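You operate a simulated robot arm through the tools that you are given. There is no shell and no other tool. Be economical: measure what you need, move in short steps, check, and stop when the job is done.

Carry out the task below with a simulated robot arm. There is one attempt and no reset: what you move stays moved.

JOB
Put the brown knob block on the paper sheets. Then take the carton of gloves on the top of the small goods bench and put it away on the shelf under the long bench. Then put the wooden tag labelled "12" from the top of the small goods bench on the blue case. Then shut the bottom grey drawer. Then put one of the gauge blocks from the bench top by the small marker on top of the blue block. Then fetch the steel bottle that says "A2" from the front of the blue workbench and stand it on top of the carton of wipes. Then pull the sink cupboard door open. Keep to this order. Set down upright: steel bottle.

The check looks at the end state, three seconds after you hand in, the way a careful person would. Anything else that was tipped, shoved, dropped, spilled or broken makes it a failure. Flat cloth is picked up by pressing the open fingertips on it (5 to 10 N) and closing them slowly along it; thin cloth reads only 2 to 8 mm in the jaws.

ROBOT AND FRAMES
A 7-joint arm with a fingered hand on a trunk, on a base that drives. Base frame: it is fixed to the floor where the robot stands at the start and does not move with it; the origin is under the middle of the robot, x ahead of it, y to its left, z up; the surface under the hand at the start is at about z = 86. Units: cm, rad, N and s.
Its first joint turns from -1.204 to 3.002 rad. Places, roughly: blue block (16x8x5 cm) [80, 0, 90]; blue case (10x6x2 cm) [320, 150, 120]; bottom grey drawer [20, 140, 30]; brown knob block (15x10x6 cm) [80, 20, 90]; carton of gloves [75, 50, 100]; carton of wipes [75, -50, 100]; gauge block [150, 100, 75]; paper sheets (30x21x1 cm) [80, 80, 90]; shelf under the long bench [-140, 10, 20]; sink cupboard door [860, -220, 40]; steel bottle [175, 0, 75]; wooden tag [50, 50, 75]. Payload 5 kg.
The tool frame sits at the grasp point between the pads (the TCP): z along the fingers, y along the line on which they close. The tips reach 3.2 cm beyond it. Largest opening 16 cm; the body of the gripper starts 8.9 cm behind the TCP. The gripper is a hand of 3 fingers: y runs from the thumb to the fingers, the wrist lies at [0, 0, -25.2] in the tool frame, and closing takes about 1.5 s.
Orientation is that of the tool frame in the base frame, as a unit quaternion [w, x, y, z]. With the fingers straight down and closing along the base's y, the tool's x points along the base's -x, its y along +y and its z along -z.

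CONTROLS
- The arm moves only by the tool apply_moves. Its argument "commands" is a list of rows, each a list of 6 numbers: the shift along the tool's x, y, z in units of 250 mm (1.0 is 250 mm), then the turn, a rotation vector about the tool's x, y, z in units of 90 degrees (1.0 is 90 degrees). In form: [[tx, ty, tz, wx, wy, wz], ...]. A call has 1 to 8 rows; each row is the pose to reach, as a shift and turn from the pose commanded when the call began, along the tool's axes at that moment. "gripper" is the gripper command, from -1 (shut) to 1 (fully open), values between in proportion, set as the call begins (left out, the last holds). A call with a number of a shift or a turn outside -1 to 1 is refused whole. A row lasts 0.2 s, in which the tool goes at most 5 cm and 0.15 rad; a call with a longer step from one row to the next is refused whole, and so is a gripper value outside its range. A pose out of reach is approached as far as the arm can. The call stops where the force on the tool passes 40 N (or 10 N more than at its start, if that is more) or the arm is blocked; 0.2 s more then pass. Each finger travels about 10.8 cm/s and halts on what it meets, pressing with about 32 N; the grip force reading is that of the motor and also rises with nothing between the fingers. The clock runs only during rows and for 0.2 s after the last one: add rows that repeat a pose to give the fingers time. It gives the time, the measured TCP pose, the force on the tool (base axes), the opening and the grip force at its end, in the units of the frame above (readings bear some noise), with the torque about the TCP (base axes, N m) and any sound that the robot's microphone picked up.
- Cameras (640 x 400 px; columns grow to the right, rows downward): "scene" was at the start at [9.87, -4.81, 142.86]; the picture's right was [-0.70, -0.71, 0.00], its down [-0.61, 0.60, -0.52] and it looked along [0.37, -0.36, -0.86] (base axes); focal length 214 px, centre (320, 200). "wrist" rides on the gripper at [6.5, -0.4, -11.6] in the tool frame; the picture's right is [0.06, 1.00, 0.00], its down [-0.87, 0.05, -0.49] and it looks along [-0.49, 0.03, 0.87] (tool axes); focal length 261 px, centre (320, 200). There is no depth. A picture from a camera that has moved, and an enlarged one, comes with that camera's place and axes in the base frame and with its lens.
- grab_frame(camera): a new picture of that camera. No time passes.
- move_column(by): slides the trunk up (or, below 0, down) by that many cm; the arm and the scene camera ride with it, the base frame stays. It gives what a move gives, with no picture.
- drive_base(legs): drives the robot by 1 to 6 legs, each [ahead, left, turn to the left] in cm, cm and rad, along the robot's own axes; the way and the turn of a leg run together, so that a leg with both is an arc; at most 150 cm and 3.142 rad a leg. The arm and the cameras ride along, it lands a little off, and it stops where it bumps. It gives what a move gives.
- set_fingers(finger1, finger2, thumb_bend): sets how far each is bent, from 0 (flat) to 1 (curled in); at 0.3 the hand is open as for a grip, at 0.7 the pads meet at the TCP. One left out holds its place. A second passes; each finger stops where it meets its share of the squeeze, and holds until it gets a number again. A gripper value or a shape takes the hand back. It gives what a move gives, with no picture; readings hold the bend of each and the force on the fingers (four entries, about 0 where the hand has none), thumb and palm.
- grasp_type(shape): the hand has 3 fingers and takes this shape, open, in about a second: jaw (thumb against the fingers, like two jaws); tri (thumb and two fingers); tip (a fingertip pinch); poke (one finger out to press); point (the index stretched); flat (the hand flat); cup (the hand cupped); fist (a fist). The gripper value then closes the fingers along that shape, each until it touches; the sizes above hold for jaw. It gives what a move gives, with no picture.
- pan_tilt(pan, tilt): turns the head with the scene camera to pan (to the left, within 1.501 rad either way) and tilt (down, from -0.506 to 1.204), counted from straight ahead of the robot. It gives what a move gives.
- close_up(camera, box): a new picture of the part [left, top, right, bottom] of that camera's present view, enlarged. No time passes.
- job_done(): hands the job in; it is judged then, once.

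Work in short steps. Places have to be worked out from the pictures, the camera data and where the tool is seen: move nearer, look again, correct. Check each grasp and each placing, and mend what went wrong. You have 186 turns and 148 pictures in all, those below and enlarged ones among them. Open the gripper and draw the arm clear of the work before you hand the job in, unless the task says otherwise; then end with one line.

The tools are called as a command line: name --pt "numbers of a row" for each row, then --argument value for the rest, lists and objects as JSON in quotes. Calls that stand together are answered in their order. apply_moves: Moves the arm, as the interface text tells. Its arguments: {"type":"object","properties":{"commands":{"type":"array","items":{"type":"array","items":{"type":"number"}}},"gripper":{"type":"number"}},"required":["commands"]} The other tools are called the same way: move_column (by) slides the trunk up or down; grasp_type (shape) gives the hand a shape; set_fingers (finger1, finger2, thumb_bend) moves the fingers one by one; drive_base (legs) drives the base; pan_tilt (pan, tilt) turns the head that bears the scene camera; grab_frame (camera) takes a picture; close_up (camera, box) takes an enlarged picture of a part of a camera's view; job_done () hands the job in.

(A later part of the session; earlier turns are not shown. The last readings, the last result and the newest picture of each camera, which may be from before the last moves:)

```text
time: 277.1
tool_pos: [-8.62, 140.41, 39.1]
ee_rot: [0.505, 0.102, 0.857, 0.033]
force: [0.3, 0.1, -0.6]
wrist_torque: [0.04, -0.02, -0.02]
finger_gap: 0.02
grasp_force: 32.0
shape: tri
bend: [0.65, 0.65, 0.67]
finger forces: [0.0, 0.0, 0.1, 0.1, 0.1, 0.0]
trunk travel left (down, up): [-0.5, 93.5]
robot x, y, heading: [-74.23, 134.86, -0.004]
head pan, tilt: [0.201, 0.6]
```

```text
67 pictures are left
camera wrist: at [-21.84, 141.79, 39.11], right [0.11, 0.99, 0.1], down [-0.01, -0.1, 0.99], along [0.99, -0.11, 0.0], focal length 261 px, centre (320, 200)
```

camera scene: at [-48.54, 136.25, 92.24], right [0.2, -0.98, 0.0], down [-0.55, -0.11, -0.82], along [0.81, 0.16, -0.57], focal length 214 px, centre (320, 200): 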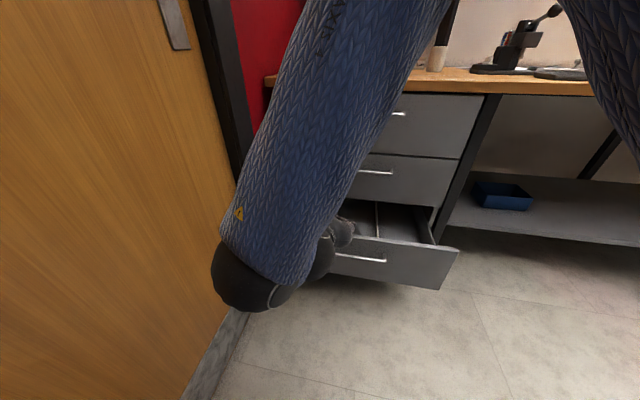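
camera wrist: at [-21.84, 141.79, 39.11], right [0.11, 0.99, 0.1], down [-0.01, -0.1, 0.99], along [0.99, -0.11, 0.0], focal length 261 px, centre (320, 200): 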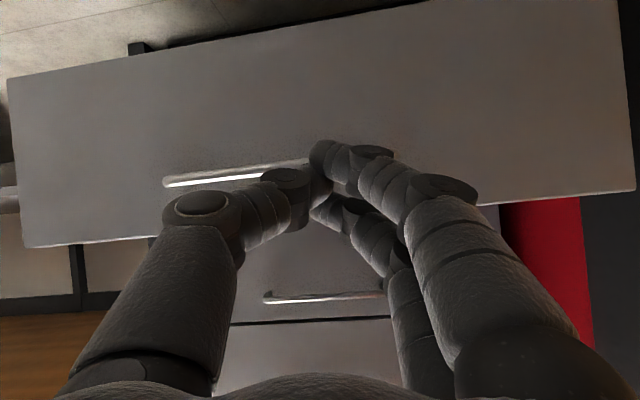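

The handle (z≈36, y≈125–141) is in the tips' path. I shift 8 cm in +y past the handle end, then push the plain face.

apply_moves --pt "0.02 0.12 0 0 0 0" --pt "0.04 0.24 0 0 0 0" --pt "0.05 0.34 0 0 0 0"

apply_moves --pt "-0.05 0 0.09 0 0 0" --pt "-0.1 0 0.18 0 0 0" --pt "-0.15 0 0.27 0 0 0" --pt "-0.2 0 0.36 0 0 0"

grab_frame --camera "wrist"

```text
time: 277.9
tool_pos: [-8.24, 148.88, 39.36]
ee_rot: [0.504, 0.102, 0.857, 0.032]
force: [-0.6, -0.2, 0.3]
wrist_torque: [0.03, 0.01, -0.01]
finger_gap: 0.01
grasp_force: 32.3
shape: tri
bend: [0.65, 0.65, 0.67]
finger forces: [0.0, 0.0, 0.0, 0.0, 0.1, 0.0]
trunk travel left (down, up): [-0.5, 93.5]
robot x, y, heading: [-74.18, 134.33, -0.008]
head pan, tilt: [0.201, 0.6]
```

```text
time: 278.9
tool_pos: [2.1, 147.51, 39.13]
ee_rot: [0.504, 0.102, 0.857, 0.032]
force: [0.0, 0.7, 0.2]
wrist_torque: [0.02, 0.02, -0.02]
finger_gap: 0.01
grasp_force: 32.1
shape: tri
bend: [0.65, 0.66, 0.67]
finger forces: [0.0, 0.1, 0.0, 0.1, 0.0, 0.0]
trunk travel left (down, up): [-0.5, 93.5]
robot x, y, heading: [-74.18, 134.5, -0.002]
head pan, tilt: [0.201, 0.6]
```

```text
66 pictures are left
camera wrist: at [-11.07, 148.93, 39.24], right [0.11, 0.99, 0.1], down [-0.01, -0.1, 0.99], along [0.99, -0.11, 0.0], focal length 261 px, centre (320, 200)
```

wrist: 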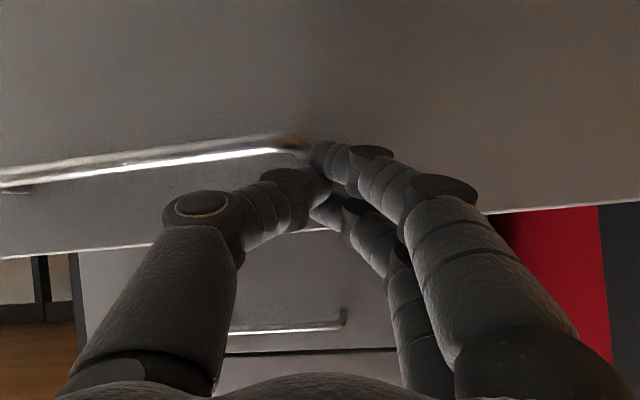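

Touching soon; I push forward in +x.

apply_moves --pt "-0.039 0.011 0.07 0 0 0" --pt "-0.078 0.022 0.14 0 0 0" --pt "-0.117 0.033 0.21 0 0 0" --pt "-0.156 0.044 0.28 0 0 0" --pt "-0.195 0.055 0.35 0 0 0" --pt "-0.234 0.066 0.42 0 0 0" --pt "-0.273 0.077 0.49 0 0 0" --pt "-0.312 0.088 0.56 0 0 0"

grab_frame --camera "wrist"

```text
time: 280.8
tool_pos: [18.18, 147.47, 39.41]
ee_rot: [0.506, 0.101, 0.856, 0.032]
force: [0.4, -0.4, 0.9]
wrist_torque: [-0.02, 0.0, -0.01]
finger_gap: 0.0
grasp_force: 32.4
shape: tri
bend: [0.65, 0.66, 0.67]
finger forces: [0.0, 0.0, 0.0, 0.0, 0.0, 0.0]
trunk travel left (down, up): [-0.5, 93.5]
robot x, y, heading: [-74.64, 134.77, -0.005]
head pan, tilt: [0.201, 0.6]
```

```text
65 pictures are left
camera wrist: at [5.07, 148.79, 39.51], right [0.11, 0.99, 0.1], down [-0.01, -0.1, 0.99], along [0.99, -0.11, 0.0], focal length 261 px, centre (320, 200)
```

wrist: 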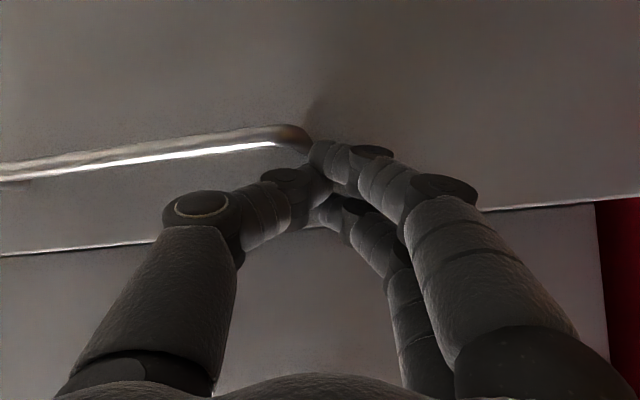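

The drawer is sliding with the hand. I keep pushing.

apply_moves --pt "-0.039 0.011 0.07 0 0 0" --pt "-0.078 0.022 0.14 0 0 0" --pt "-0.117 0.033 0.21 0 0 0" --pt "-0.156 0.044 0.28 0 0 0" --pt "-0.195 0.055 0.35 0 0 0" --pt "-0.234 0.066 0.42 0 0 0" --pt "-0.273 0.077 0.49 0 0 0"

grab_frame --camera "wrist"

```text
time: 281.7
tool_pos: [24.59, 148.06, 39.09]
ee_rot: [0.502, 0.096, 0.859, 0.035]
force: [-24.5, -1.1, -0.1]
wrist_torque: [0.02, -0.08, -0.37]
finger_gap: 0.02
grasp_force: 31.9
shape: tri
bend: [0.65, 0.71, 0.67]
finger forces: [0.0, 0.1, 0.0, 0.0, 0.0, 0.0]
trunk travel left (down, up): [-0.5, 93.5]
robot x, y, heading: [-74.31, 134.62, -0.001]
head pan, tilt: [0.201, 0.6]
stopped in row 4: the force on the tool passed its limit at 53 N (the readings are from after the stop); the commanded pose is now the measured one
```

```text
64 pictures are left
camera wrist: at [11.47, 149.27, 39.28], right [0.1, 0.99, 0.1], down [0.0, -0.1, 0.99], along [0.99, -0.1, -0.01], focal length 261 px, centre (320, 200)
```

wrist: 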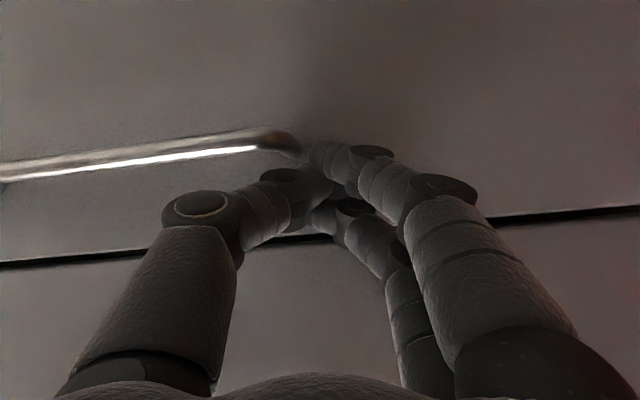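

It hit a stop; the seam looks flush. I back off by driving and check.

drive_base --legs '[[-10, 0, 0]]'

apply_moves --pt "0.039 0 -0.09 0 0 0" --pt "0.08 0 -0.2 0 0 0" --pt "0.1 0 -0.36 0 0 0" --pt "0.1 0 -0.5 0 0 0"

move_column --by 40

pan_tilt --pan -0.1 --tilt 0.6

grab_frame --camera "scene"

```text
time: 282.8
tool_pos: [14.63, 147.89, 39.12]
ee_rot: [0.503, 0.098, 0.858, 0.034]
force: [-0.3, 0.1, 0.2]
wrist_torque: [-0.01, 0.02, -0.01]
finger_gap: 0.0
grasp_force: 31.8
shape: tri
bend: [0.65, 0.7, 0.67]
finger forces: [0.0, 0.1, 0.0, 0.1, 0.0, 0.0]
trunk travel left (down, up): [-0.5, 93.5]
robot x, y, heading: [-84.56, 134.82, -0.002]
head pan, tilt: [0.201, 0.6]
```

```text
time: 283.8
tool_pos: [2.55, 148.77, 42.99]
ee_rot: [0.502, 0.097, 0.859, 0.034]
force: [0.7, 0.1, -0.4]
wrist_torque: [0.0, -0.07, 0.04]
finger_gap: 0.0
grasp_force: 32.4
shape: tri
bend: [0.65, 0.7, 0.67]
finger forces: [0.0, 0.1, 0.0, 0.0, 0.0, 0.0]
trunk travel left (down, up): [-0.5, 93.5]
robot x, y, heading: [-84.62, 134.72, -0.005]
head pan, tilt: [0.201, 0.6]
```

```text
time: 287.7
tool_pos: [2.45, 148.99, 83.02]
ee_rot: [0.503, 0.097, 0.858, 0.035]
force: [0.8, 0.3, 0.6]
wrist_torque: [0.03, -0.01, 0.03]
finger_gap: 0.0
grasp_force: 32.3
shape: tri
bend: [0.65, 0.7, 0.67]
finger forces: [0.0, 0.0, 0.0, 0.0, 0.0, 0.1]
trunk travel left (down, up): [-40.5, 53.5]
robot x, y, heading: [-84.3, 134.87, -0.003]
head pan, tilt: [0.201, 0.6]
```

```text
time: 288.5
tool_pos: [2.58, 148.84, 83.19]
ee_rot: [0.503, 0.097, 0.858, 0.035]
force: [0.3, -0.3, 0.1]
wrist_torque: [-0.04, -0.01, -0.05]
finger_gap: 0.02
grasp_force: 31.9
shape: tri
bend: [0.65, 0.7, 0.67]
finger forces: [0.0, 0.0, 0.0, 0.0, 0.1, 0.1]
trunk travel left (down, up): [-40.5, 53.5]
robot x, y, heading: [-84.73, 134.35, -0.001]
head pan, tilt: [-0.099, 0.6]
```

```text
63 pictures are left
camera scene: at [-70.61, 133.71, 124.24], right [-0.1, -0.99, 0.0], down [-0.56, 0.06, -0.82], along [0.82, -0.08, -0.57], focal length 214 px, centre (320, 200)
```

scene: 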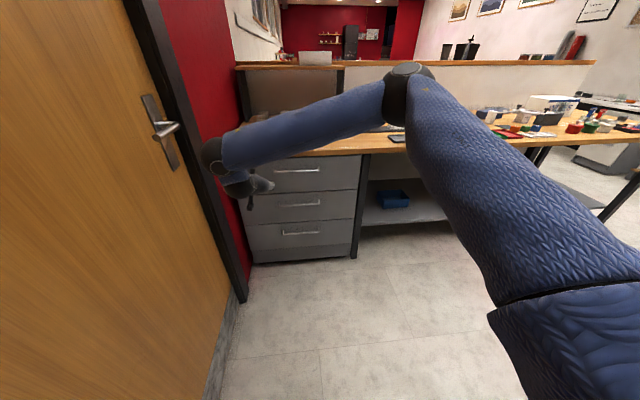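

The drawer is shut flush. I restore the vertical hand, raise, and drive round to the marker table.

apply_moves --pt "0 0 0 0.0058 0.084 -0.0162" --pt "0 0 0 0.0117 0.168 -0.0325" --pt "0 0 0 0.0175 0.252 -0.0487" --pt "0 0 0 0.0234 0.336 -0.065" --pt "0 0 0 0.0292 0.42 -0.081" --pt "0 0 0 0.035 0.505 -0.0975" --pt "0 0 0 0.041 0.589 -0.114" --pt "0 0 0 0.0468 0.673 -0.13" --gripper -0.25

move_column --by 40

apply_moves --pt "0.15 -0.1 0 0 0 0" --pt "0.3 -0.2 0 0 0 0" --pt "0.45 -0.3 0 0 0 0" --pt "0.6 -0.4 0 0 0 0" --pt "0.75 -0.5 0 0 0 0" --pt "0.85 -0.55 0 0 0 0"

```text
time: 290.3
tool_pos: [2.69, 148.89, 83.22]
ee_rot: [-0.001, 0.0, 1.0, 0.0]
force: [-0.4, -0.7, -0.1]
wrist_torque: [-0.01, 0.01, -0.01]
finger_gap: 5.95
grasp_force: 0.0
shape: tri
bend: [0.73, 0.73, 0.7]
finger forces: [0.0, 0.0, 0.1, 0.0, 0.0, 0.1]
trunk travel left (down, up): [-40.5, 53.5]
robot x, y, heading: [-84.78, 134.47, -0.012]
head pan, tilt: [-0.099, 0.6]
```

```text
time: 294.1
tool_pos: [2.51, 148.97, 123.11]
ee_rot: [-0.001, 0.0, 1.0, 0.0]
force: [-0.7, 0.0, 0.8]
wrist_torque: [0.01, 0.02, -0.01]
finger_gap: 5.97
grasp_force: 0.0
shape: tri
bend: [0.73, 0.73, 0.7]
finger forces: [0.0, 0.0, 0.0, 0.1, 0.0, 0.0]
trunk travel left (down, up): [-80.5, 13.5]
robot x, y, heading: [-84.42, 134.77, -0.003]
head pan, tilt: [-0.099, 0.6]
```

```text
time: 295.5
tool_pos: [-18.88, 135.13, 123.36]
ee_rot: [-0.001, 0.0, 1.0, 0.0]
force: [0.5, -0.5, -0.5]
wrist_torque: [0.02, -0.01, 0.04]
finger_gap: 5.99
grasp_force: 0.1
shape: tri
bend: [0.73, 0.73, 0.7]
finger forces: [0.0, 0.1, 0.0, 0.0, 0.0, 0.0]
trunk travel left (down, up): [-80.5, 13.5]
robot x, y, heading: [-84.31, 134.49, 0.004]
head pan, tilt: [-0.099, 0.6]
```

Driving round: forward, right past the partition, ahead, then turn left.

drive_base --legs '[[54, 0, 0], [0, -145, 0], [0, -145, 0], [123, 0, 0], [123, 0, 0], [0, 0, 1.57]]'

drive_base --legs '[[120, 0, 0], [85, 8, 0]]'

pan_tilt --pan 0.9 --tilt 0.7

grab_frame --camera "scene"

```text
time: 327.7
tool_pos: [212.78, -88.99, 123.25]
ee_rot: [0.001, 0.71, -0.705, 0.001]
force: [0.3, 0.1, -0.9]
wrist_torque: [0.0, -0.03, -0.01]
finger_gap: 5.98
grasp_force: 0.0
shape: tri
bend: [0.73, 0.73, 0.7]
finger forces: [0.0, 0.0, 0.0, 0.0, 0.0, 0.1]
trunk travel left (down, up): [-80.5, 13.5]
robot x, y, heading: [213.83, -154.28, 1.574]
head pan, tilt: [-0.099, 0.6]
```

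```text
time: 337.9
tool_pos: [204.57, 117.25, 123.28]
ee_rot: [0.001, 0.708, -0.707, 0.002]
force: [-0.8, 0.0, 0.2]
wrist_torque: [0.02, -0.02, -0.03]
finger_gap: 5.99
grasp_force: 0.0
shape: tri
bend: [0.73, 0.73, 0.7]
finger forces: [0.0, 0.0, 0.0, 0.1, 0.1, 0.0]
trunk travel left (down, up): [-80.5, 13.5]
robot x, y, heading: [204.86, 51.46, 1.567]
head pan, tilt: [-0.099, 0.6]
```

```text
time: 339.2
tool_pos: [204.52, 117.21, 123.25]
ee_rot: [0.0, -0.707, 0.707, 0.0]
force: [0.2, 0.5, -0.2]
wrist_torque: [0.03, -0.03, 0.02]
finger_gap: 5.98
grasp_force: 0.0
shape: tri
bend: [0.73, 0.73, 0.7]
finger forces: [0.1, 0.0, 0.0, 0.1, 0.0, 0.0]
trunk travel left (down, up): [-80.5, 13.5]
robot x, y, heading: [204.99, 51.42, 1.569]
head pan, tilt: [0.901, 0.7]
```

```text
62 pictures are left
camera scene: at [198.57, 61.88, 163.38], right [0.62, 0.78, 0.0], down [0.5, -0.4, -0.77], along [-0.6, 0.48, -0.64], focal length 214 px, centre (320, 200)
```

scene: 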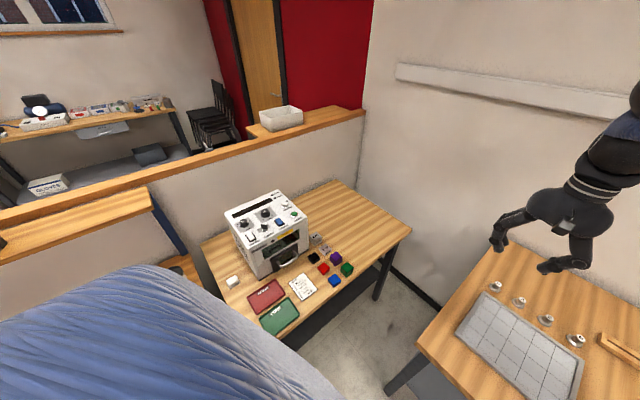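

The marker and blocks are in view; I zoom on them.

close_up --camera "scene" --box '[270, 215, 382, 285]'

```text
5.71 times, centred on (326, 250) of scene
camera zoom: at [198.57, 61.88, 163.38], right [0.62, 0.78, 0.0], down [0.5, -0.4, -0.77], along [-0.6, 0.48, -0.64], focal length 1226 px, centre (286, -86)
```

zoom: 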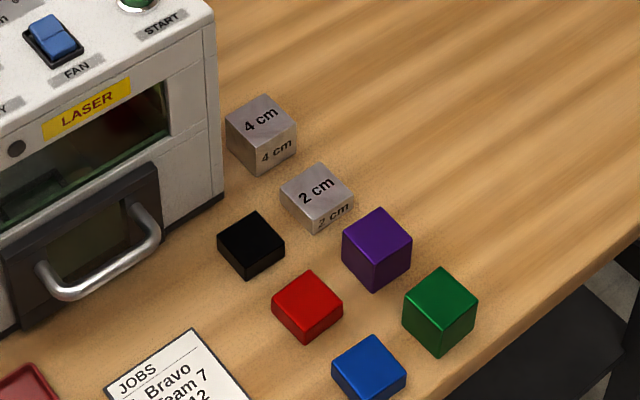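

I'll take the "2 cm" block at about (148.4, 105.4); neighbours are ≥3 cm away. Moving the hand over it, jaws closing along x.

apply_moves --pt "0.03 0.14 0 0 0 0" --pt "0.06 0.28 0 0 0 0" --pt "0.09 0.42 0 0 0 0" --pt "0.12 0.56 0 0 0 0" --pt "0.15 0.7 0 0 0 0" --pt "0.18 0.85 0 0 0 0" --pt "0.21 1.0 0 0 0 0"

apply_moves --pt "0.03 0.14 0 0 0 0" --pt "0.06 0.28 0 0 0 0" --pt "0.09 0.42 0 0 0 0" --pt "0.12 0.56 0 0 0 0" --pt "0.15 0.7 0 0 0 0" --pt "0.18 0.85 0 0 0 0" --pt "0.21 1.0 0 0 0 0"

apply_moves --pt "0.03 0.12 0 0 0 0" --pt "0.05 0.25 0 0 0 0" --pt "0.05 0.25 0 0 0 0"

move_column --by -26

grab_frame --camera "wrist"

```text
time: 340.8
tool_pos: [179.39, 112.02, 123.23]
ee_rot: [0.0, -0.707, 0.707, -0.001]
force: [0.3, 0.7, -0.4]
wrist_torque: [0.03, -0.05, -0.01]
finger_gap: 5.99
grasp_force: 0.0
shape: tri
bend: [0.73, 0.73, 0.7]
finger forces: [0.2, 0.0, 0.1, 0.0, 0.1, 0.0]
trunk travel left (down, up): [-80.5, 13.5]
robot x, y, heading: [205.51, 51.37, 1.569]
head pan, tilt: [0.901, 0.7]
```

```text
time: 342.4
tool_pos: [159.74, 107.36, 123.31]
ee_rot: [-0.002, -0.707, 0.707, 0.0]
force: [0.7, 0.0, 0.3]
wrist_torque: [0.02, 0.03, -0.02]
finger_gap: 5.98
grasp_force: 0.1
shape: tri
bend: [0.73, 0.73, 0.7]
finger forces: [0.0, 0.0, 0.0, 0.1, 0.0, 0.0]
out of reach, approached as far as the arm can: row 6, 7
trunk travel left (down, up): [-80.5, 13.5]
robot x, y, heading: [205.28, 51.71, 1.568]
head pan, tilt: [0.901, 0.7]
```

```text
time: 343.2
tool_pos: [159.59, 106.36, 123.35]
ee_rot: [-0.002, -0.707, 0.707, 0.0]
force: [0.9, 0.2, -1.2]
wrist_torque: [0.02, -0.04, 0.0]
finger_gap: 6.0
grasp_force: 0.0
shape: tri
bend: [0.73, 0.73, 0.7]
finger forces: [0.0, 0.0, 0.0, 0.0, 0.0, 0.0]
out of reach, approached as far as the arm can: row 1, 2, 3
trunk travel left (down, up): [-80.5, 13.5]
robot x, y, heading: [205.05, 51.65, 1.569]
head pan, tilt: [0.901, 0.7]
```

```text
time: 345.9
tool_pos: [159.51, 106.42, 97.51]
ee_rot: [-0.003, -0.707, 0.707, 0.0]
force: [-0.7, -0.3, 0.6]
wrist_torque: [0.01, 0.0, -0.03]
finger_gap: 5.98
grasp_force: 0.0
shape: tri
bend: [0.73, 0.73, 0.7]
finger forces: [0.0, 0.0, 0.0, 0.0, 0.0, 0.0]
trunk travel left (down, up): [-54.5, 39.5]
robot x, y, heading: [204.98, 51.72, 1.566]
head pan, tilt: [0.901, 0.7]
```

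```text
60 pictures are left
camera wrist: at [160.13, 99.81, 109.17], right [-1.0, -0.06, 0.0], down [-0.05, 0.87, 0.49], along [-0.03, 0.49, -0.87], focal length 261 px, centre (320, 200)
```

wrist: 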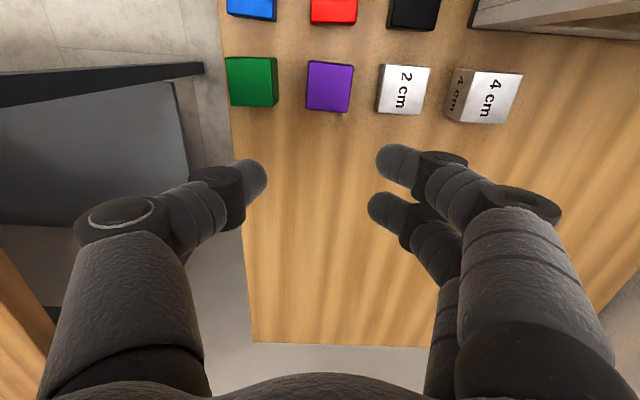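

Cross-checking both cameras puts the table at z≈81 and the 2 cm block at (152, 102.3). The wrist is at its turning limit here, so I back the base 20 cm to ease the angle, then reach again.

move_column --by 10

drive_base --legs '[[-20, 0, 0]]'

apply_moves --pt "-0.1 0.04 0 0 0 0" --pt "-0.25 0.1 0 0 0 0" --pt "-0.4 0.16 0 0 0 0" --pt "-0.55 0.22 0 0 0 0" --pt "-0.64 0.28 0 0 0 0" --pt "-0.64 0.28 0 0 0 0" --gripper -0.33

grab_frame --camera "wrist"

```text
time: 347.2
tool_pos: [159.52, 106.4, 107.39]
ee_rot: [-0.001, -0.707, 0.707, 0.001]
force: [-0.5, 0.3, -0.3]
wrist_torque: [0.01, 0.04, 0.03]
finger_gap: 5.96
grasp_force: 0.0
shape: tri
bend: [0.73, 0.73, 0.7]
finger forces: [0.0, 0.1, 0.0, 0.1, 0.1, 0.0]
trunk travel left (down, up): [-64.5, 29.5]
robot x, y, heading: [205.13, 51.65, 1.571]
head pan, tilt: [0.901, 0.7]
```

```text
time: 348.8
tool_pos: [159.62, 86.54, 107.6]
ee_rot: [-0.001, -0.707, 0.707, 0.0]
force: [-0.1, -0.7, 0.1]
wrist_torque: [0.05, -0.04, 0.01]
finger_gap: 5.99
grasp_force: 0.0
shape: tri
bend: [0.73, 0.73, 0.7]
finger forces: [0.0, 0.1, 0.0, 0.0, 0.0, 0.1]
trunk travel left (down, up): [-64.5, 29.5]
robot x, y, heading: [204.98, 31.44, 1.565]
head pan, tilt: [0.901, 0.7]
```

```text
time: 350.2
tool_pos: [161.36, 98.72, 107.05]
ee_rot: [-0.003, -0.707, 0.707, 0.002]
force: [1.1, -0.2, -0.2]
wrist_torque: [0.01, -0.03, 0.01]
finger_gap: 5.42
grasp_force: 0.1
shape: tri
bend: [0.73, 0.73, 0.7]
finger forces: [0.0, 0.1, 0.0, 0.0, 0.0, 0.0]
out of reach, approached as far as the arm can: row 1, 2, 3, 4, 5, 6
trunk travel left (down, up): [-64.5, 29.5]
robot x, y, heading: [204.89, 31.6, 1.565]
head pan, tilt: [0.901, 0.7]
```

```text
59 pictures are left
camera wrist: at [161.98, 92.07, 118.75], right [-1.0, -0.06, 0.01], down [-0.05, 0.87, 0.49], along [-0.04, 0.49, -0.87], focal length 261 px, centre (320, 200)
```

wrist: 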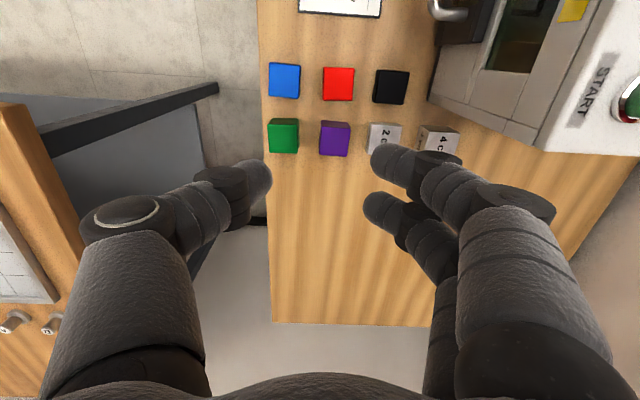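

Still limited in this hand direction, so I turn the hand +90° and use jaws closing along y instead (free space on the +y side).

apply_moves --pt "0 0 0 0 0 -0.09" --pt "0 0 0 0 0 -0.18" --pt "0 0 0 0 0 -0.27" --pt "0 0 0 0 0 -0.36" --pt "0 0 0 0 0 -0.45" --pt "0 0 0 0 0 -0.54" --pt "0 0 0 0 0 -0.63" --pt "0 0 0 0 0 -0.72"

apply_moves --pt "0 0 0 0 0 -0.09" --pt "0 0 0 0 0 -0.18" --pt "0 0 0 0 0 -0.28" --gripper -0.3

apply_moves --pt "-0.12 -0.04 0 0 0 0" --pt "-0.24 -0.08 0 0 0 0" --pt "-0.36 -0.13 0 0 0 0" --pt "-0.36 -0.13 0.14 0 0 0" --pt "-0.36 -0.13 0.28 0 0 0" --pt "-0.36 -0.13 0.4 0 0 0"

grab_frame --camera "wrist"

```text
time: 352.0
tool_pos: [161.51, 98.73, 107.0]
ee_rot: [0.002, 0.976, -0.218, -0.003]
force: [-0.3, 0.0, -0.3]
wrist_torque: [0.0, -0.01, -0.02]
finger_gap: 5.37
grasp_force: 0.0
shape: tri
bend: [0.73, 0.73, 0.7]
finger forces: [0.0, 0.1, 0.0, 0.0, 0.1, 0.0]
trunk travel left (down, up): [-64.5, 29.5]
robot x, y, heading: [205.22, 31.81, 1.568]
head pan, tilt: [0.901, 0.7]
```

```text
refused: row 3 steps farther than a row can; nothing moved
```

```text
time: 353.4
tool_pos: [162.25, 102.97, 97.7]
ee_rot: [0.0, 0.976, -0.219, -0.007]
force: [-0.1, 0.2, -0.2]
wrist_torque: [-0.03, -0.02, -0.02]
finger_gap: 5.4
grasp_force: 0.2
shape: tri
bend: [0.73, 0.73, 0.7]
finger forces: [0.1, 0.0, 0.1, 0.0, 0.1, 0.0]
out of reach, approached as far as the arm can: row 1, 2, 3, 4, 5, 6
trunk travel left (down, up): [-64.5, 29.5]
robot x, y, heading: [204.97, 31.45, 1.566]
head pan, tilt: [0.901, 0.7]
```

```text
58 pictures are left
camera wrist: at [168.51, 100.5, 109.39], right [-0.37, -0.93, 0.0], down [-0.8, 0.32, 0.5], along [-0.47, 0.18, -0.86], focal length 261 px, centre (320, 200)
```

wrist: 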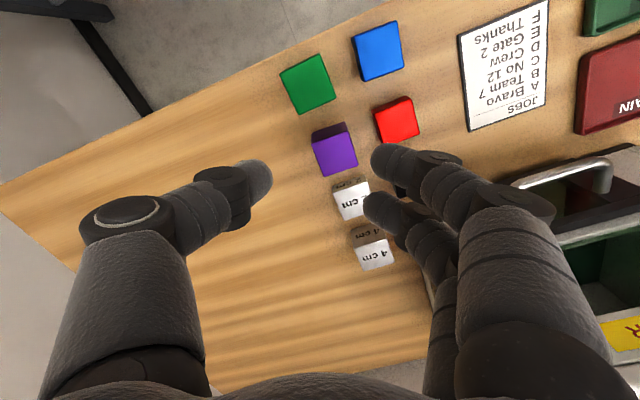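

The left-side reach is the issue, so I swing the arm back to straight ahead, then turn the base to face the block directly.

move_column --by 10

apply_moves --pt "0.18 -0.058 0 0 0 0" --pt "0.36 -0.117 0 0 0 0" --pt "0.54 -0.175 0 0 0 0" --pt "0.73 -0.235 0 0 0 0" --pt "0.9 -0.3 0 0 0 0"

apply_moves --pt "0.18 -0.058 0 0 0 0" --pt "0.36 -0.117 0 0 0 0" --pt "0.54 -0.175 0 0 0 0"

drive_base --legs '[[0, 0, 0.65]]'

```text
time: 354.7
tool_pos: [162.23, 103.11, 107.85]
ee_rot: [0.001, 0.976, -0.219, -0.007]
force: [-0.1, 0.4, 0.4]
wrist_torque: [-0.05, 0.01, -0.01]
finger_gap: 5.39
grasp_force: 0.1
shape: tri
bend: [0.73, 0.73, 0.7]
finger forces: [0.0, 0.0, 0.1, 0.0, 0.0, 0.1]
trunk travel left (down, up): [-74.5, 19.5]
robot x, y, heading: [205.19, 32.09, 1.564]
head pan, tilt: [0.901, 0.7]
```

```text
time: 355.9
tool_pos: [185.8, 100.14, 107.51]
ee_rot: [0.002, 0.976, -0.219, -0.008]
force: [0.3, 0.4, -0.7]
wrist_torque: [0.01, 0.03, -0.03]
finger_gap: 5.4
grasp_force: 0.0
shape: tri
bend: [0.73, 0.73, 0.7]
finger forces: [0.0, 0.1, 0.0, 0.1, 0.1, 0.0]
trunk travel left (down, up): [-74.5, 19.5]
robot x, y, heading: [205.19, 31.4, 1.567]
head pan, tilt: [0.901, 0.7]
```

```text
time: 356.7
tool_pos: [199.92, 98.28, 107.29]
ee_rot: [0.001, 0.976, -0.217, -0.009]
force: [0.7, 0.7, 0.2]
wrist_torque: [0.02, 0.03, 0.02]
finger_gap: 5.41
grasp_force: 0.1
shape: tri
bend: [0.73, 0.73, 0.7]
finger forces: [0.0, 0.0, 0.0, 0.1, 0.0, 0.0]
trunk travel left (down, up): [-74.5, 19.5]
robot x, y, heading: [205.23, 31.67, 1.572]
head pan, tilt: [0.901, 0.7]
```

```text
time: 358.9
tool_pos: [160.32, 81.5, 107.28]
ee_rot: [0.004, 0.994, 0.105, -0.006]
force: [-0.4, -0.5, 0.1]
wrist_torque: [-0.02, 0.0, 0.01]
finger_gap: 5.4
grasp_force: 0.1
shape: tri
bend: [0.73, 0.73, 0.7]
finger forces: [0.1, 0.0, 0.0, 0.0, 0.1, 0.0]
trunk travel left (down, up): [-74.5, 19.5]
robot x, y, heading: [205.2, 31.42, 2.221]
head pan, tilt: [0.901, 0.7]
```

Now facing it. I move over the block and square the hand.

apply_moves --pt "-0.03 -0.175 0 0 0 0.067" --pt "-0.06 -0.35 0 0 0 0.134" --pt "-0.09 -0.525 0 0 0 0.134" --pt "-0.12 -0.7 0 0 0 0.134" --pt "-0.152 -0.872 0 0 0 0.134" --pt "-0.152 -0.872 0.1 0 0 0.134" --pt "-0.152 -0.872 0.2 0 0 0.134" --gripper -0.28

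grab_frame --camera "wrist"

```text
time: 360.5
tool_pos: [152.04, 102.05, 102.09]
ee_rot: [0.005, 1.0, -0.001, -0.007]
force: [0.3, 0.6, 0.7]
wrist_torque: [-0.02, 0.01, 0.0]
finger_gap: 5.76
grasp_force: 0.0
shape: tri
bend: [0.73, 0.73, 0.7]
finger forces: [0.1, 0.0, 0.0, 0.1, 0.0, 0.0]
trunk travel left (down, up): [-74.5, 19.5]
robot x, y, heading: [205.08, 31.55, 2.215]
head pan, tilt: [0.901, 0.7]
```

```text
57 pictures are left
camera wrist: at [158.72, 102.49, 113.76], right [0.06, -1.0, 0.01], down [-0.86, -0.05, 0.5], along [-0.5, -0.04, -0.86], focal length 261 px, centre (320, 200)
```

wrist: 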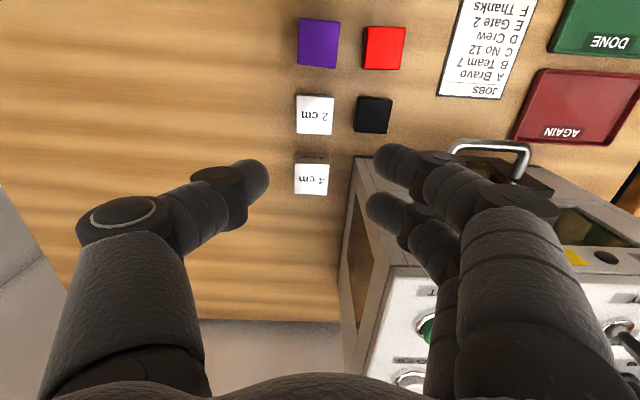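

Block at (152.2, 102.4), 2.4 cm gap to the black one. I descend with a slight +y bias and check before the last bit.

apply_moves --pt "0.008 -0.02 0.15 0 0 0" --pt "0.008 -0.02 0.3 0 0 0" --pt "0.008 -0.02 0.45 0 0 0" --pt "0.008 -0.02 0.56 0 0 0"

grab_frame --camera "wrist"

```text
time: 361.5
tool_pos: [152.1, 102.45, 88.2]
ee_rot: [0.004, 1.0, -0.001, -0.007]
force: [0.2, 0.6, -0.7]
wrist_torque: [0.0, -0.02, 0.01]
finger_gap: 5.72
grasp_force: 0.1
shape: tri
bend: [0.73, 0.73, 0.7]
finger forces: [0.0, 0.1, 0.0, 0.0, 0.0, 0.0]
trunk travel left (down, up): [-74.5, 19.5]
robot x, y, heading: [204.87, 31.21, 2.219]
head pan, tilt: [0.901, 0.7]
```

```text
56 pictures are left
camera wrist: at [158.87, 102.86, 99.71], right [0.06, -1.0, 0.01], down [-0.86, -0.05, 0.5], along [-0.5, -0.04, -0.86], focal length 261 px, centre (320, 200)
```

wrist: 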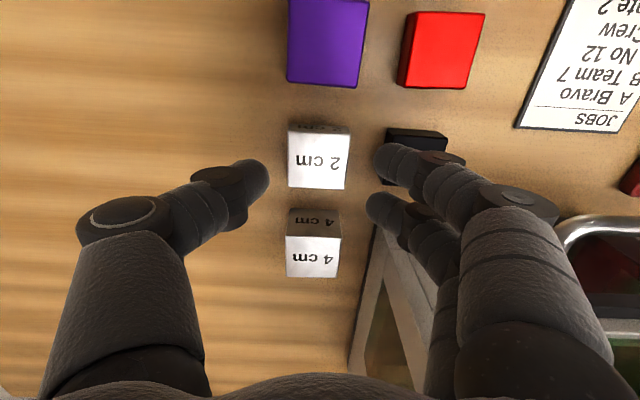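

Centred; lowering the last 3.5 cm and closing.

apply_moves --pt "0 -0.008 0.06 0 0 0" --pt "0 -0.008 0.11 0 0 0" --pt "0 -0.008 0.142 0 0 0"

apply_moves --pt "0 0 0 0 0 0" --pt "0 0 0 0 0 0" --pt "0 0 0 0 0 0" --pt "0 0 0 0 0 0" --pt "0 0 0 0 0 0" --gripper -1

grab_frame --camera "wrist"

```text
time: 362.3
tool_pos: [151.99, 102.49, 84.55]
ee_rot: [0.004, 1.0, 0.0, -0.007]
force: [0.4, 0.6, 0.2]
wrist_torque: [-0.03, -0.01, -0.02]
finger_gap: 5.73
grasp_force: 0.0
shape: tri
bend: [0.73, 0.73, 0.7]
finger forces: [0.0, 0.0, 0.0, 0.0, 0.0, 0.0]
trunk travel left (down, up): [-74.5, 19.5]
robot x, y, heading: [204.9, 31.61, 2.221]
head pan, tilt: [0.901, 0.7]
```

```text
time: 363.5
tool_pos: [152.08, 102.44, 84.94]
ee_rot: [0.003, 1.0, 0.001, -0.008]
force: [-5.4, 1.9, 30.0]
wrist_torque: [0.12, 0.15, 0.05]
finger_gap: 2.67
grasp_force: 31.6
shape: tri
bend: [0.73, 0.73, 0.7]
finger forces: [23.5, 20.9, 0.0, 0.0, 45.6, 0.1]
trunk travel left (down, up): [-74.5, 19.5]
robot x, y, heading: [205.06, 31.76, 2.213]
head pan, tilt: [0.901, 0.7]
```

```text
55 pictures are left
camera wrist: at [158.8, 102.84, 96.5], right [0.06, -1.0, 0.01], down [-0.86, -0.05, 0.51], along [-0.5, -0.04, -0.86], focal length 261 px, centre (320, 200)
```

wrist: 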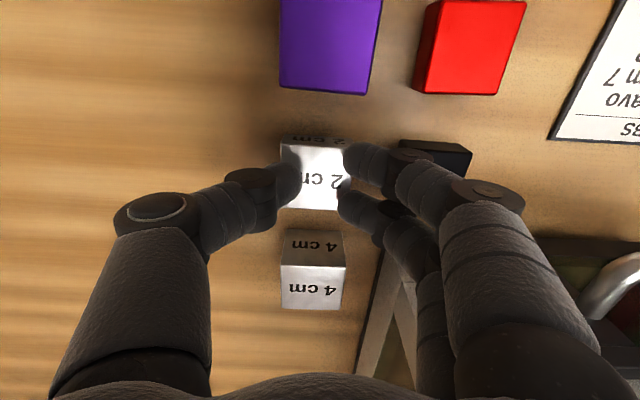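

The tips rode up onto the block's top edges, so the table must be lower than assumed. I reopen and lower gently until near contact.

apply_moves --pt "0 0 0 0 0 0" --pt "0 0 0 0 0 0" --pt "0 0 0 0 0 0" --gripper -0.25

apply_moves --pt "0 0 0.012 0 0 0" --pt "0 0 0.024 0 0 0" --pt "0 0 0.036 0 0 0"

grab_frame --camera "wrist"

```text
time: 364.3
tool_pos: [152.17, 102.52, 84.4]
ee_rot: [0.005, 1.0, -0.001, -0.006]
force: [0.2, 0.6, -0.8]
wrist_torque: [0.01, -0.04, -0.01]
finger_gap: 5.97
grasp_force: 0.1
shape: tri
bend: [0.73, 0.73, 0.7]
finger forces: [0.0, 0.0, 0.0, 0.0, 0.2, 0.0]
trunk travel left (down, up): [-74.5, 19.5]
robot x, y, heading: [205.11, 31.82, 2.214]
head pan, tilt: [0.901, 0.7]
```

```text
time: 365.1
tool_pos: [152.03, 102.65, 83.74]
ee_rot: [0.004, 1.0, -0.001, -0.007]
force: [-0.3, 0.6, 1.5]
wrist_torque: [-0.05, -0.02, 0.02]
finger_gap: 5.99
grasp_force: 0.1
shape: tri
bend: [0.73, 0.73, 0.7]
finger forces: [0.4, 0.4, 0.1, 0.0, 0.0, 0.0]
trunk travel left (down, up): [-74.5, 19.5]
robot x, y, heading: [205.2, 31.62, 2.216]
head pan, tilt: [0.901, 0.7]
```

```text
54 pictures are left
camera wrist: at [158.84, 102.97, 95.31], right [0.06, -1.0, 0.01], down [-0.86, -0.05, 0.5], along [-0.5, -0.04, -0.86], focal length 261 px, centre (320, 200)
```

wrist: 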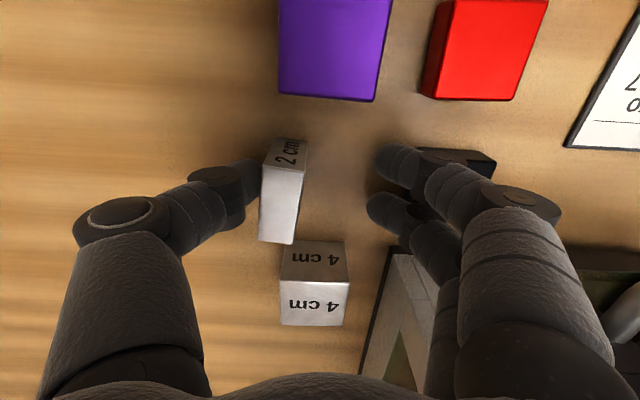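

The block is now standing on edge beside the thumb (2 cm thick along y). That is graspable as is, so I close on it here.

apply_moves --pt "0 0 0 0 0 0" --pt "0 0 0 0 0 0" --pt "0 0 0 0 0 0" --pt "0 0 0 0 0 0" --pt "0 0 0 0 0 0" --gripper -1

grab_frame --camera "wrist"

```text
time: 366.3
tool_pos: [152.14, 102.63, 83.71]
ee_rot: [0.004, 1.0, 0.0, -0.007]
force: [-0.4, 0.9, 0.3]
wrist_torque: [-0.01, 0.02, 0.03]
finger_gap: 1.44
grasp_force: 32.1
shape: tri
bend: [0.72, 0.71, 0.7]
finger forces: [14.0, 14.4, 0.1, 0.0, 28.5, 0.1]
trunk travel left (down, up): [-74.5, 19.5]
robot x, y, heading: [205.11, 31.72, 2.216]
head pan, tilt: [0.901, 0.7]
```

```text
53 pictures are left
camera wrist: at [158.83, 102.96, 95.32], right [0.06, -1.0, 0.01], down [-0.86, -0.05, 0.5], along [-0.5, -0.04, -0.86], focal length 261 px, centre (320, 200)
```

wrist: 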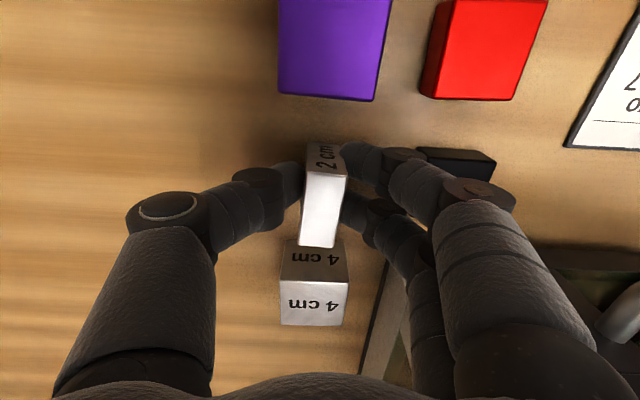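

Firmly held. I lift, retract a bit, and raise the trunk.

apply_moves --pt "0 0 -0.1 0 0 0" --pt "0 0 -0.28 0 0 0" --pt "0 0 -0.46 0 0 0" --pt "0 0 -0.6 0 0 0"

move_column --by 19

grab_frame --camera "wrist"

```text
time: 367.3
tool_pos: [152.2, 102.56, 98.8]
ee_rot: [0.004, 1.0, -0.001, -0.007]
force: [0.6, -0.5, -1.5]
wrist_torque: [0.0, 0.01, 0.03]
finger_gap: 1.47
grasp_force: 32.1
shape: tri
bend: [0.72, 0.71, 0.7]
finger forces: [14.0, 14.5, 0.1, 0.1, 28.5, 0.1]
trunk travel left (down, up): [-74.5, 19.5]
robot x, y, heading: [204.79, 31.91, 2.221]
head pan, tilt: [0.901, 0.7]
```

```text
time: 369.4
tool_pos: [152.23, 102.55, 117.66]
ee_rot: [0.004, 1.0, 0.0, -0.007]
force: [0.5, 0.3, -1.4]
wrist_torque: [-0.04, -0.01, 0.0]
finger_gap: 1.46
grasp_force: 32.2
shape: tri
bend: [0.72, 0.71, 0.7]
finger forces: [13.9, 14.5, 0.1, 0.0, 28.5, 0.0]
trunk travel left (down, up): [-93.5, 0.5]
robot x, y, heading: [205.38, 31.34, 2.217]
head pan, tilt: [0.901, 0.7]
```

```text
52 pictures are left
camera wrist: at [158.97, 103.02, 129.34], right [0.06, -1.0, 0.01], down [-0.86, -0.05, 0.5], along [-0.5, -0.04, -0.86], focal length 261 px, centre (320, 200)
```

wrist: 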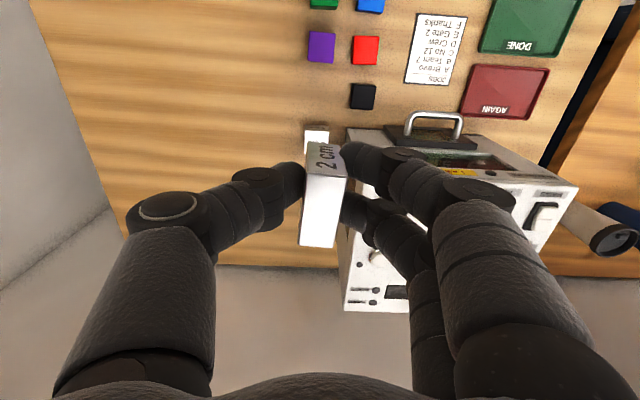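

Held securely. I pull in the arm 20 cm, then drive back round the partition with the hand leading in +x.

apply_moves --pt "0.11 0.15 0 0 0 0" --pt "0.22 0.3 0 0 0 0" --pt "0.34 0.45 0 0 0 0" --pt "0.45 0.6 0 0 0 0"

drive_base --legs '[[0, 0, -0.645], [-120, 0, 0], [-66, -8, 0], [0, 0, -1.57], [-118, 0, 0], [-118, 0, 0]]'

drive_base --legs '[[0, 120, 0], [0, 33, 0]]'

pan_tilt --pan 0.0 --tilt 0.65

grab_frame --camera "scene"

```text
time: 370.4
tool_pos: [163.6, 87.43, 117.88]
ee_rot: [0.004, 1.0, -0.001, -0.007]
force: [0.0, 0.2, -1.0]
wrist_torque: [0.03, 0.0, 0.02]
finger_gap: 1.46
grasp_force: 31.7
shape: tri
bend: [0.72, 0.71, 0.7]
finger forces: [14.0, 14.7, 0.0, 0.1, 28.7, 0.0]
trunk travel left (down, up): [-93.5, 0.5]
robot x, y, heading: [204.77, 31.61, 2.221]
head pan, tilt: [0.901, 0.7]
```

```text
time: 396.5
tool_pos: [47.67, -155.77, 117.97]
ee_rot: [0.004, -0.445, 0.896, 0.007]
force: [0.6, 0.2, -1.2]
wrist_torque: [0.02, 0.0, 0.01]
finger_gap: 1.45
grasp_force: 31.6
shape: tri
bend: [0.72, 0.71, 0.7]
finger forces: [13.6, 14.5, 0.1, 0.0, 28.1, 0.1]
trunk travel left (down, up): [-93.5, 0.5]
robot x, y, heading: [-21.86, -155.07, -0.009]
head pan, tilt: [0.901, 0.7]
```

```text
time: 404.4
tool_pos: [48.2, -2.43, 117.86]
ee_rot: [0.003, -0.444, 0.896, 0.007]
force: [-0.4, -0.4, -0.9]
wrist_torque: [-0.05, 0.0, -0.03]
finger_gap: 1.45
grasp_force: 31.7
shape: tri
bend: [0.72, 0.71, 0.7]
finger forces: [13.7, 14.4, 0.0, 0.0, 28.1, 0.0]
trunk travel left (down, up): [-93.5, 0.5]
robot x, y, heading: [-21.52, -2.05, -0.002]
head pan, tilt: [0.901, 0.7]
```

```text
time: 405.6
tool_pos: [48.05, -2.46, 117.79]
ee_rot: [0.004, -0.445, 0.896, 0.007]
force: [-0.2, 0.2, -1.2]
wrist_torque: [0.0, -0.03, 0.01]
finger_gap: 1.44
grasp_force: 31.8
shape: tri
bend: [0.72, 0.71, 0.7]
finger forces: [13.8, 14.4, 0.0, 0.1, 28.1, 0.1]
trunk travel left (down, up): [-93.5, 0.5]
robot x, y, heading: [-21.8, -1.98, -0.001]
head pan, tilt: [0.0, 0.649]
```

```text
51 pictures are left
camera scene: at [-7.88, -1.95, 176.81], right [0.0, -1.0, 0.0], down [-0.6, 0.0, -0.8], along [0.8, 0.0, -0.6], focal length 214 px, centre (320, 200)
```

scene: 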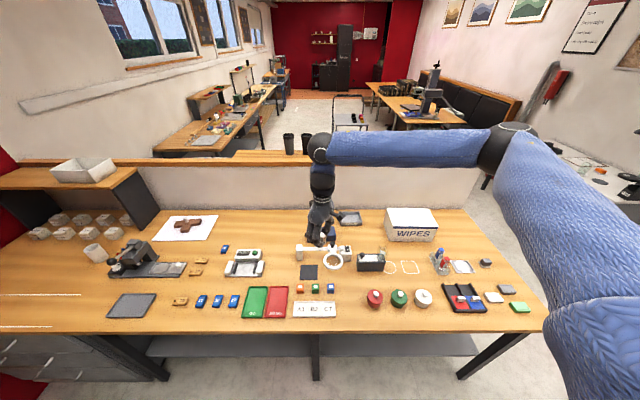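

I drive 18 cm closer and look from the wrist for the blue block.

drive_base --legs '[[17, 0, 0]]'

grab_frame --camera "wrist"

```text
time: 407.1
tool_pos: [65.2, -2.35, 117.85]
ee_rot: [0.005, -0.446, 0.895, 0.007]
force: [0.7, 0.4, -1.7]
wrist_torque: [0.01, 0.01, -0.02]
finger_gap: 1.44
grasp_force: 32.3
shape: tri
bend: [0.72, 0.71, 0.7]
finger forces: [13.9, 14.3, 0.1, 0.0, 28.2, 0.0]
trunk travel left (down, up): [-93.5, 0.5]
robot x, y, heading: [-4.41, -1.77, 0.003]
head pan, tilt: [0.0, 0.649]
```

```text
50 pictures are left
camera wrist: at [61.63, -8.03, 129.43], right [-0.83, 0.55, 0.01], down [0.48, 0.72, 0.5], along [0.27, 0.42, -0.86], focal length 261 px, centre (320, 200)
```

wrist: 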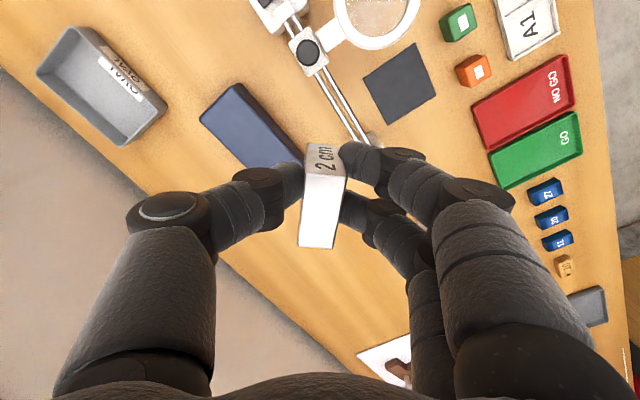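

Blue block centre ≈ (75.9, -2.6), top ≈91. I move over it and square the hand, then lower the trunk.

apply_moves --pt "-0.036 -0.05 0 0 0 0.082" --pt "-0.072 -0.1 0 0 0 0.164" --pt "-0.108 -0.15 0 0 0 0.246" --pt "-0.144 -0.2 0 0 0 0.328" --pt "-0.18 -0.25 0 0 0 0.41" --pt "-0.216 -0.3 0 0 0 0.49" --pt "-0.25 -0.348 0 0 0 0.57"

move_column --by -17

grab_frame --camera "wrist"

close_up --camera "scene" --box '[240, 130, 400, 230]'

```text
time: 408.7
tool_pos: [75.78, -2.6, 117.83]
ee_rot: [0.001, -0.013, 1.0, 0.007]
force: [-0.5, 0.0, -1.6]
wrist_torque: [-0.01, 0.03, -0.02]
finger_gap: 1.42
grasp_force: 32.0
shape: tri
bend: [0.72, 0.71, 0.7]
finger forces: [13.7, 14.5, 0.1, 0.0, 28.2, 0.0]
trunk travel left (down, up): [-93.5, 0.5]
robot x, y, heading: [-4.52, -2.1, 0.002]
head pan, tilt: [0.0, 0.649]
```

```text
time: 410.6
tool_pos: [75.85, -2.58, 100.79]
ee_rot: [0.001, -0.014, 1.0, 0.009]
force: [-1.5, 0.8, -2.1]
wrist_torque: [0.0, -0.02, 0.01]
finger_gap: 1.43
grasp_force: 32.7
shape: tri
bend: [0.72, 0.71, 0.7]
finger forces: [13.6, 14.4, 0.0, 0.0, 28.2, 0.0]
trunk travel left (down, up): [-76.5, 17.5]
robot x, y, heading: [-4.46, -1.88, -0.001]
head pan, tilt: [0.0, 0.649]
```

```text
49 pictures are left
camera wrist: at [69.43, -3.44, 112.52], right [-0.09, 1.0, 0.02], down [0.87, 0.07, 0.49], along [0.49, 0.06, -0.87], focal length 261 px, centre (320, 200)
```

wrist: 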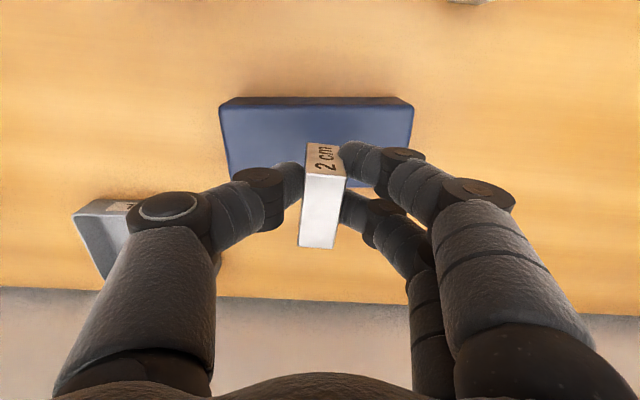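

```text
4.00 times, centred on (320, 180) of scene
camera zoom: at [9.22, -1.98, 159.82], right [0.0, -1.0, 0.0], down [-0.6, 0.0, -0.8], along [0.8, 0.0, -0.6], focal length 858 px, centre (320, 280)
```

zoom: 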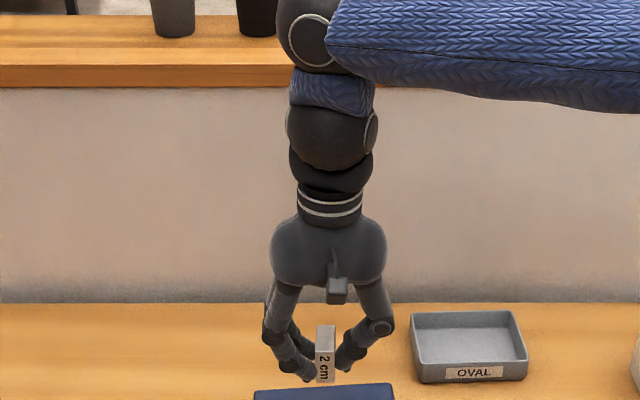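

Aligned. I lower in steps until it touches.

apply_moves --pt "-0.024 0 0.1 0 0 0" --pt "-0.024 0 0.18 0 0 0" --pt "-0.024 0 0.21 0 0 0"

apply_moves --pt "0 0 0.012 0 0 0" --pt "0 0 0.024 0 0 0" --pt "0 0 0.036 0 0 0"

```text
time: 411.4
tool_pos: [76.54, -2.47, 95.58]
ee_rot: [0.001, -0.015, 1.0, 0.008]
force: [0.4, -0.6, -0.8]
wrist_torque: [0.0, 0.01, 0.02]
finger_gap: 1.42
grasp_force: 32.0
shape: tri
bend: [0.72, 0.71, 0.7]
finger forces: [13.7, 14.6, 0.0, 0.1, 28.2, 0.0]
trunk travel left (down, up): [-76.5, 17.5]
robot x, y, heading: [-4.49, -1.86, 0.0]
head pan, tilt: [0.0, 0.649]
```

```text
time: 412.2
tool_pos: [76.53, -2.49, 94.47]
ee_rot: [0.001, -0.013, 1.0, 0.008]
force: [-0.5, -0.3, -0.1]
wrist_torque: [-0.01, 0.01, 0.04]
finger_gap: 1.42
grasp_force: 32.3
shape: tri
bend: [0.72, 0.71, 0.7]
finger forces: [13.8, 14.5, 0.0, 0.1, 28.3, 0.1]
trunk travel left (down, up): [-76.5, 17.5]
robot x, y, heading: [-4.07, -2.3, -0.002]
head pan, tilt: [0.0, 0.649]
```

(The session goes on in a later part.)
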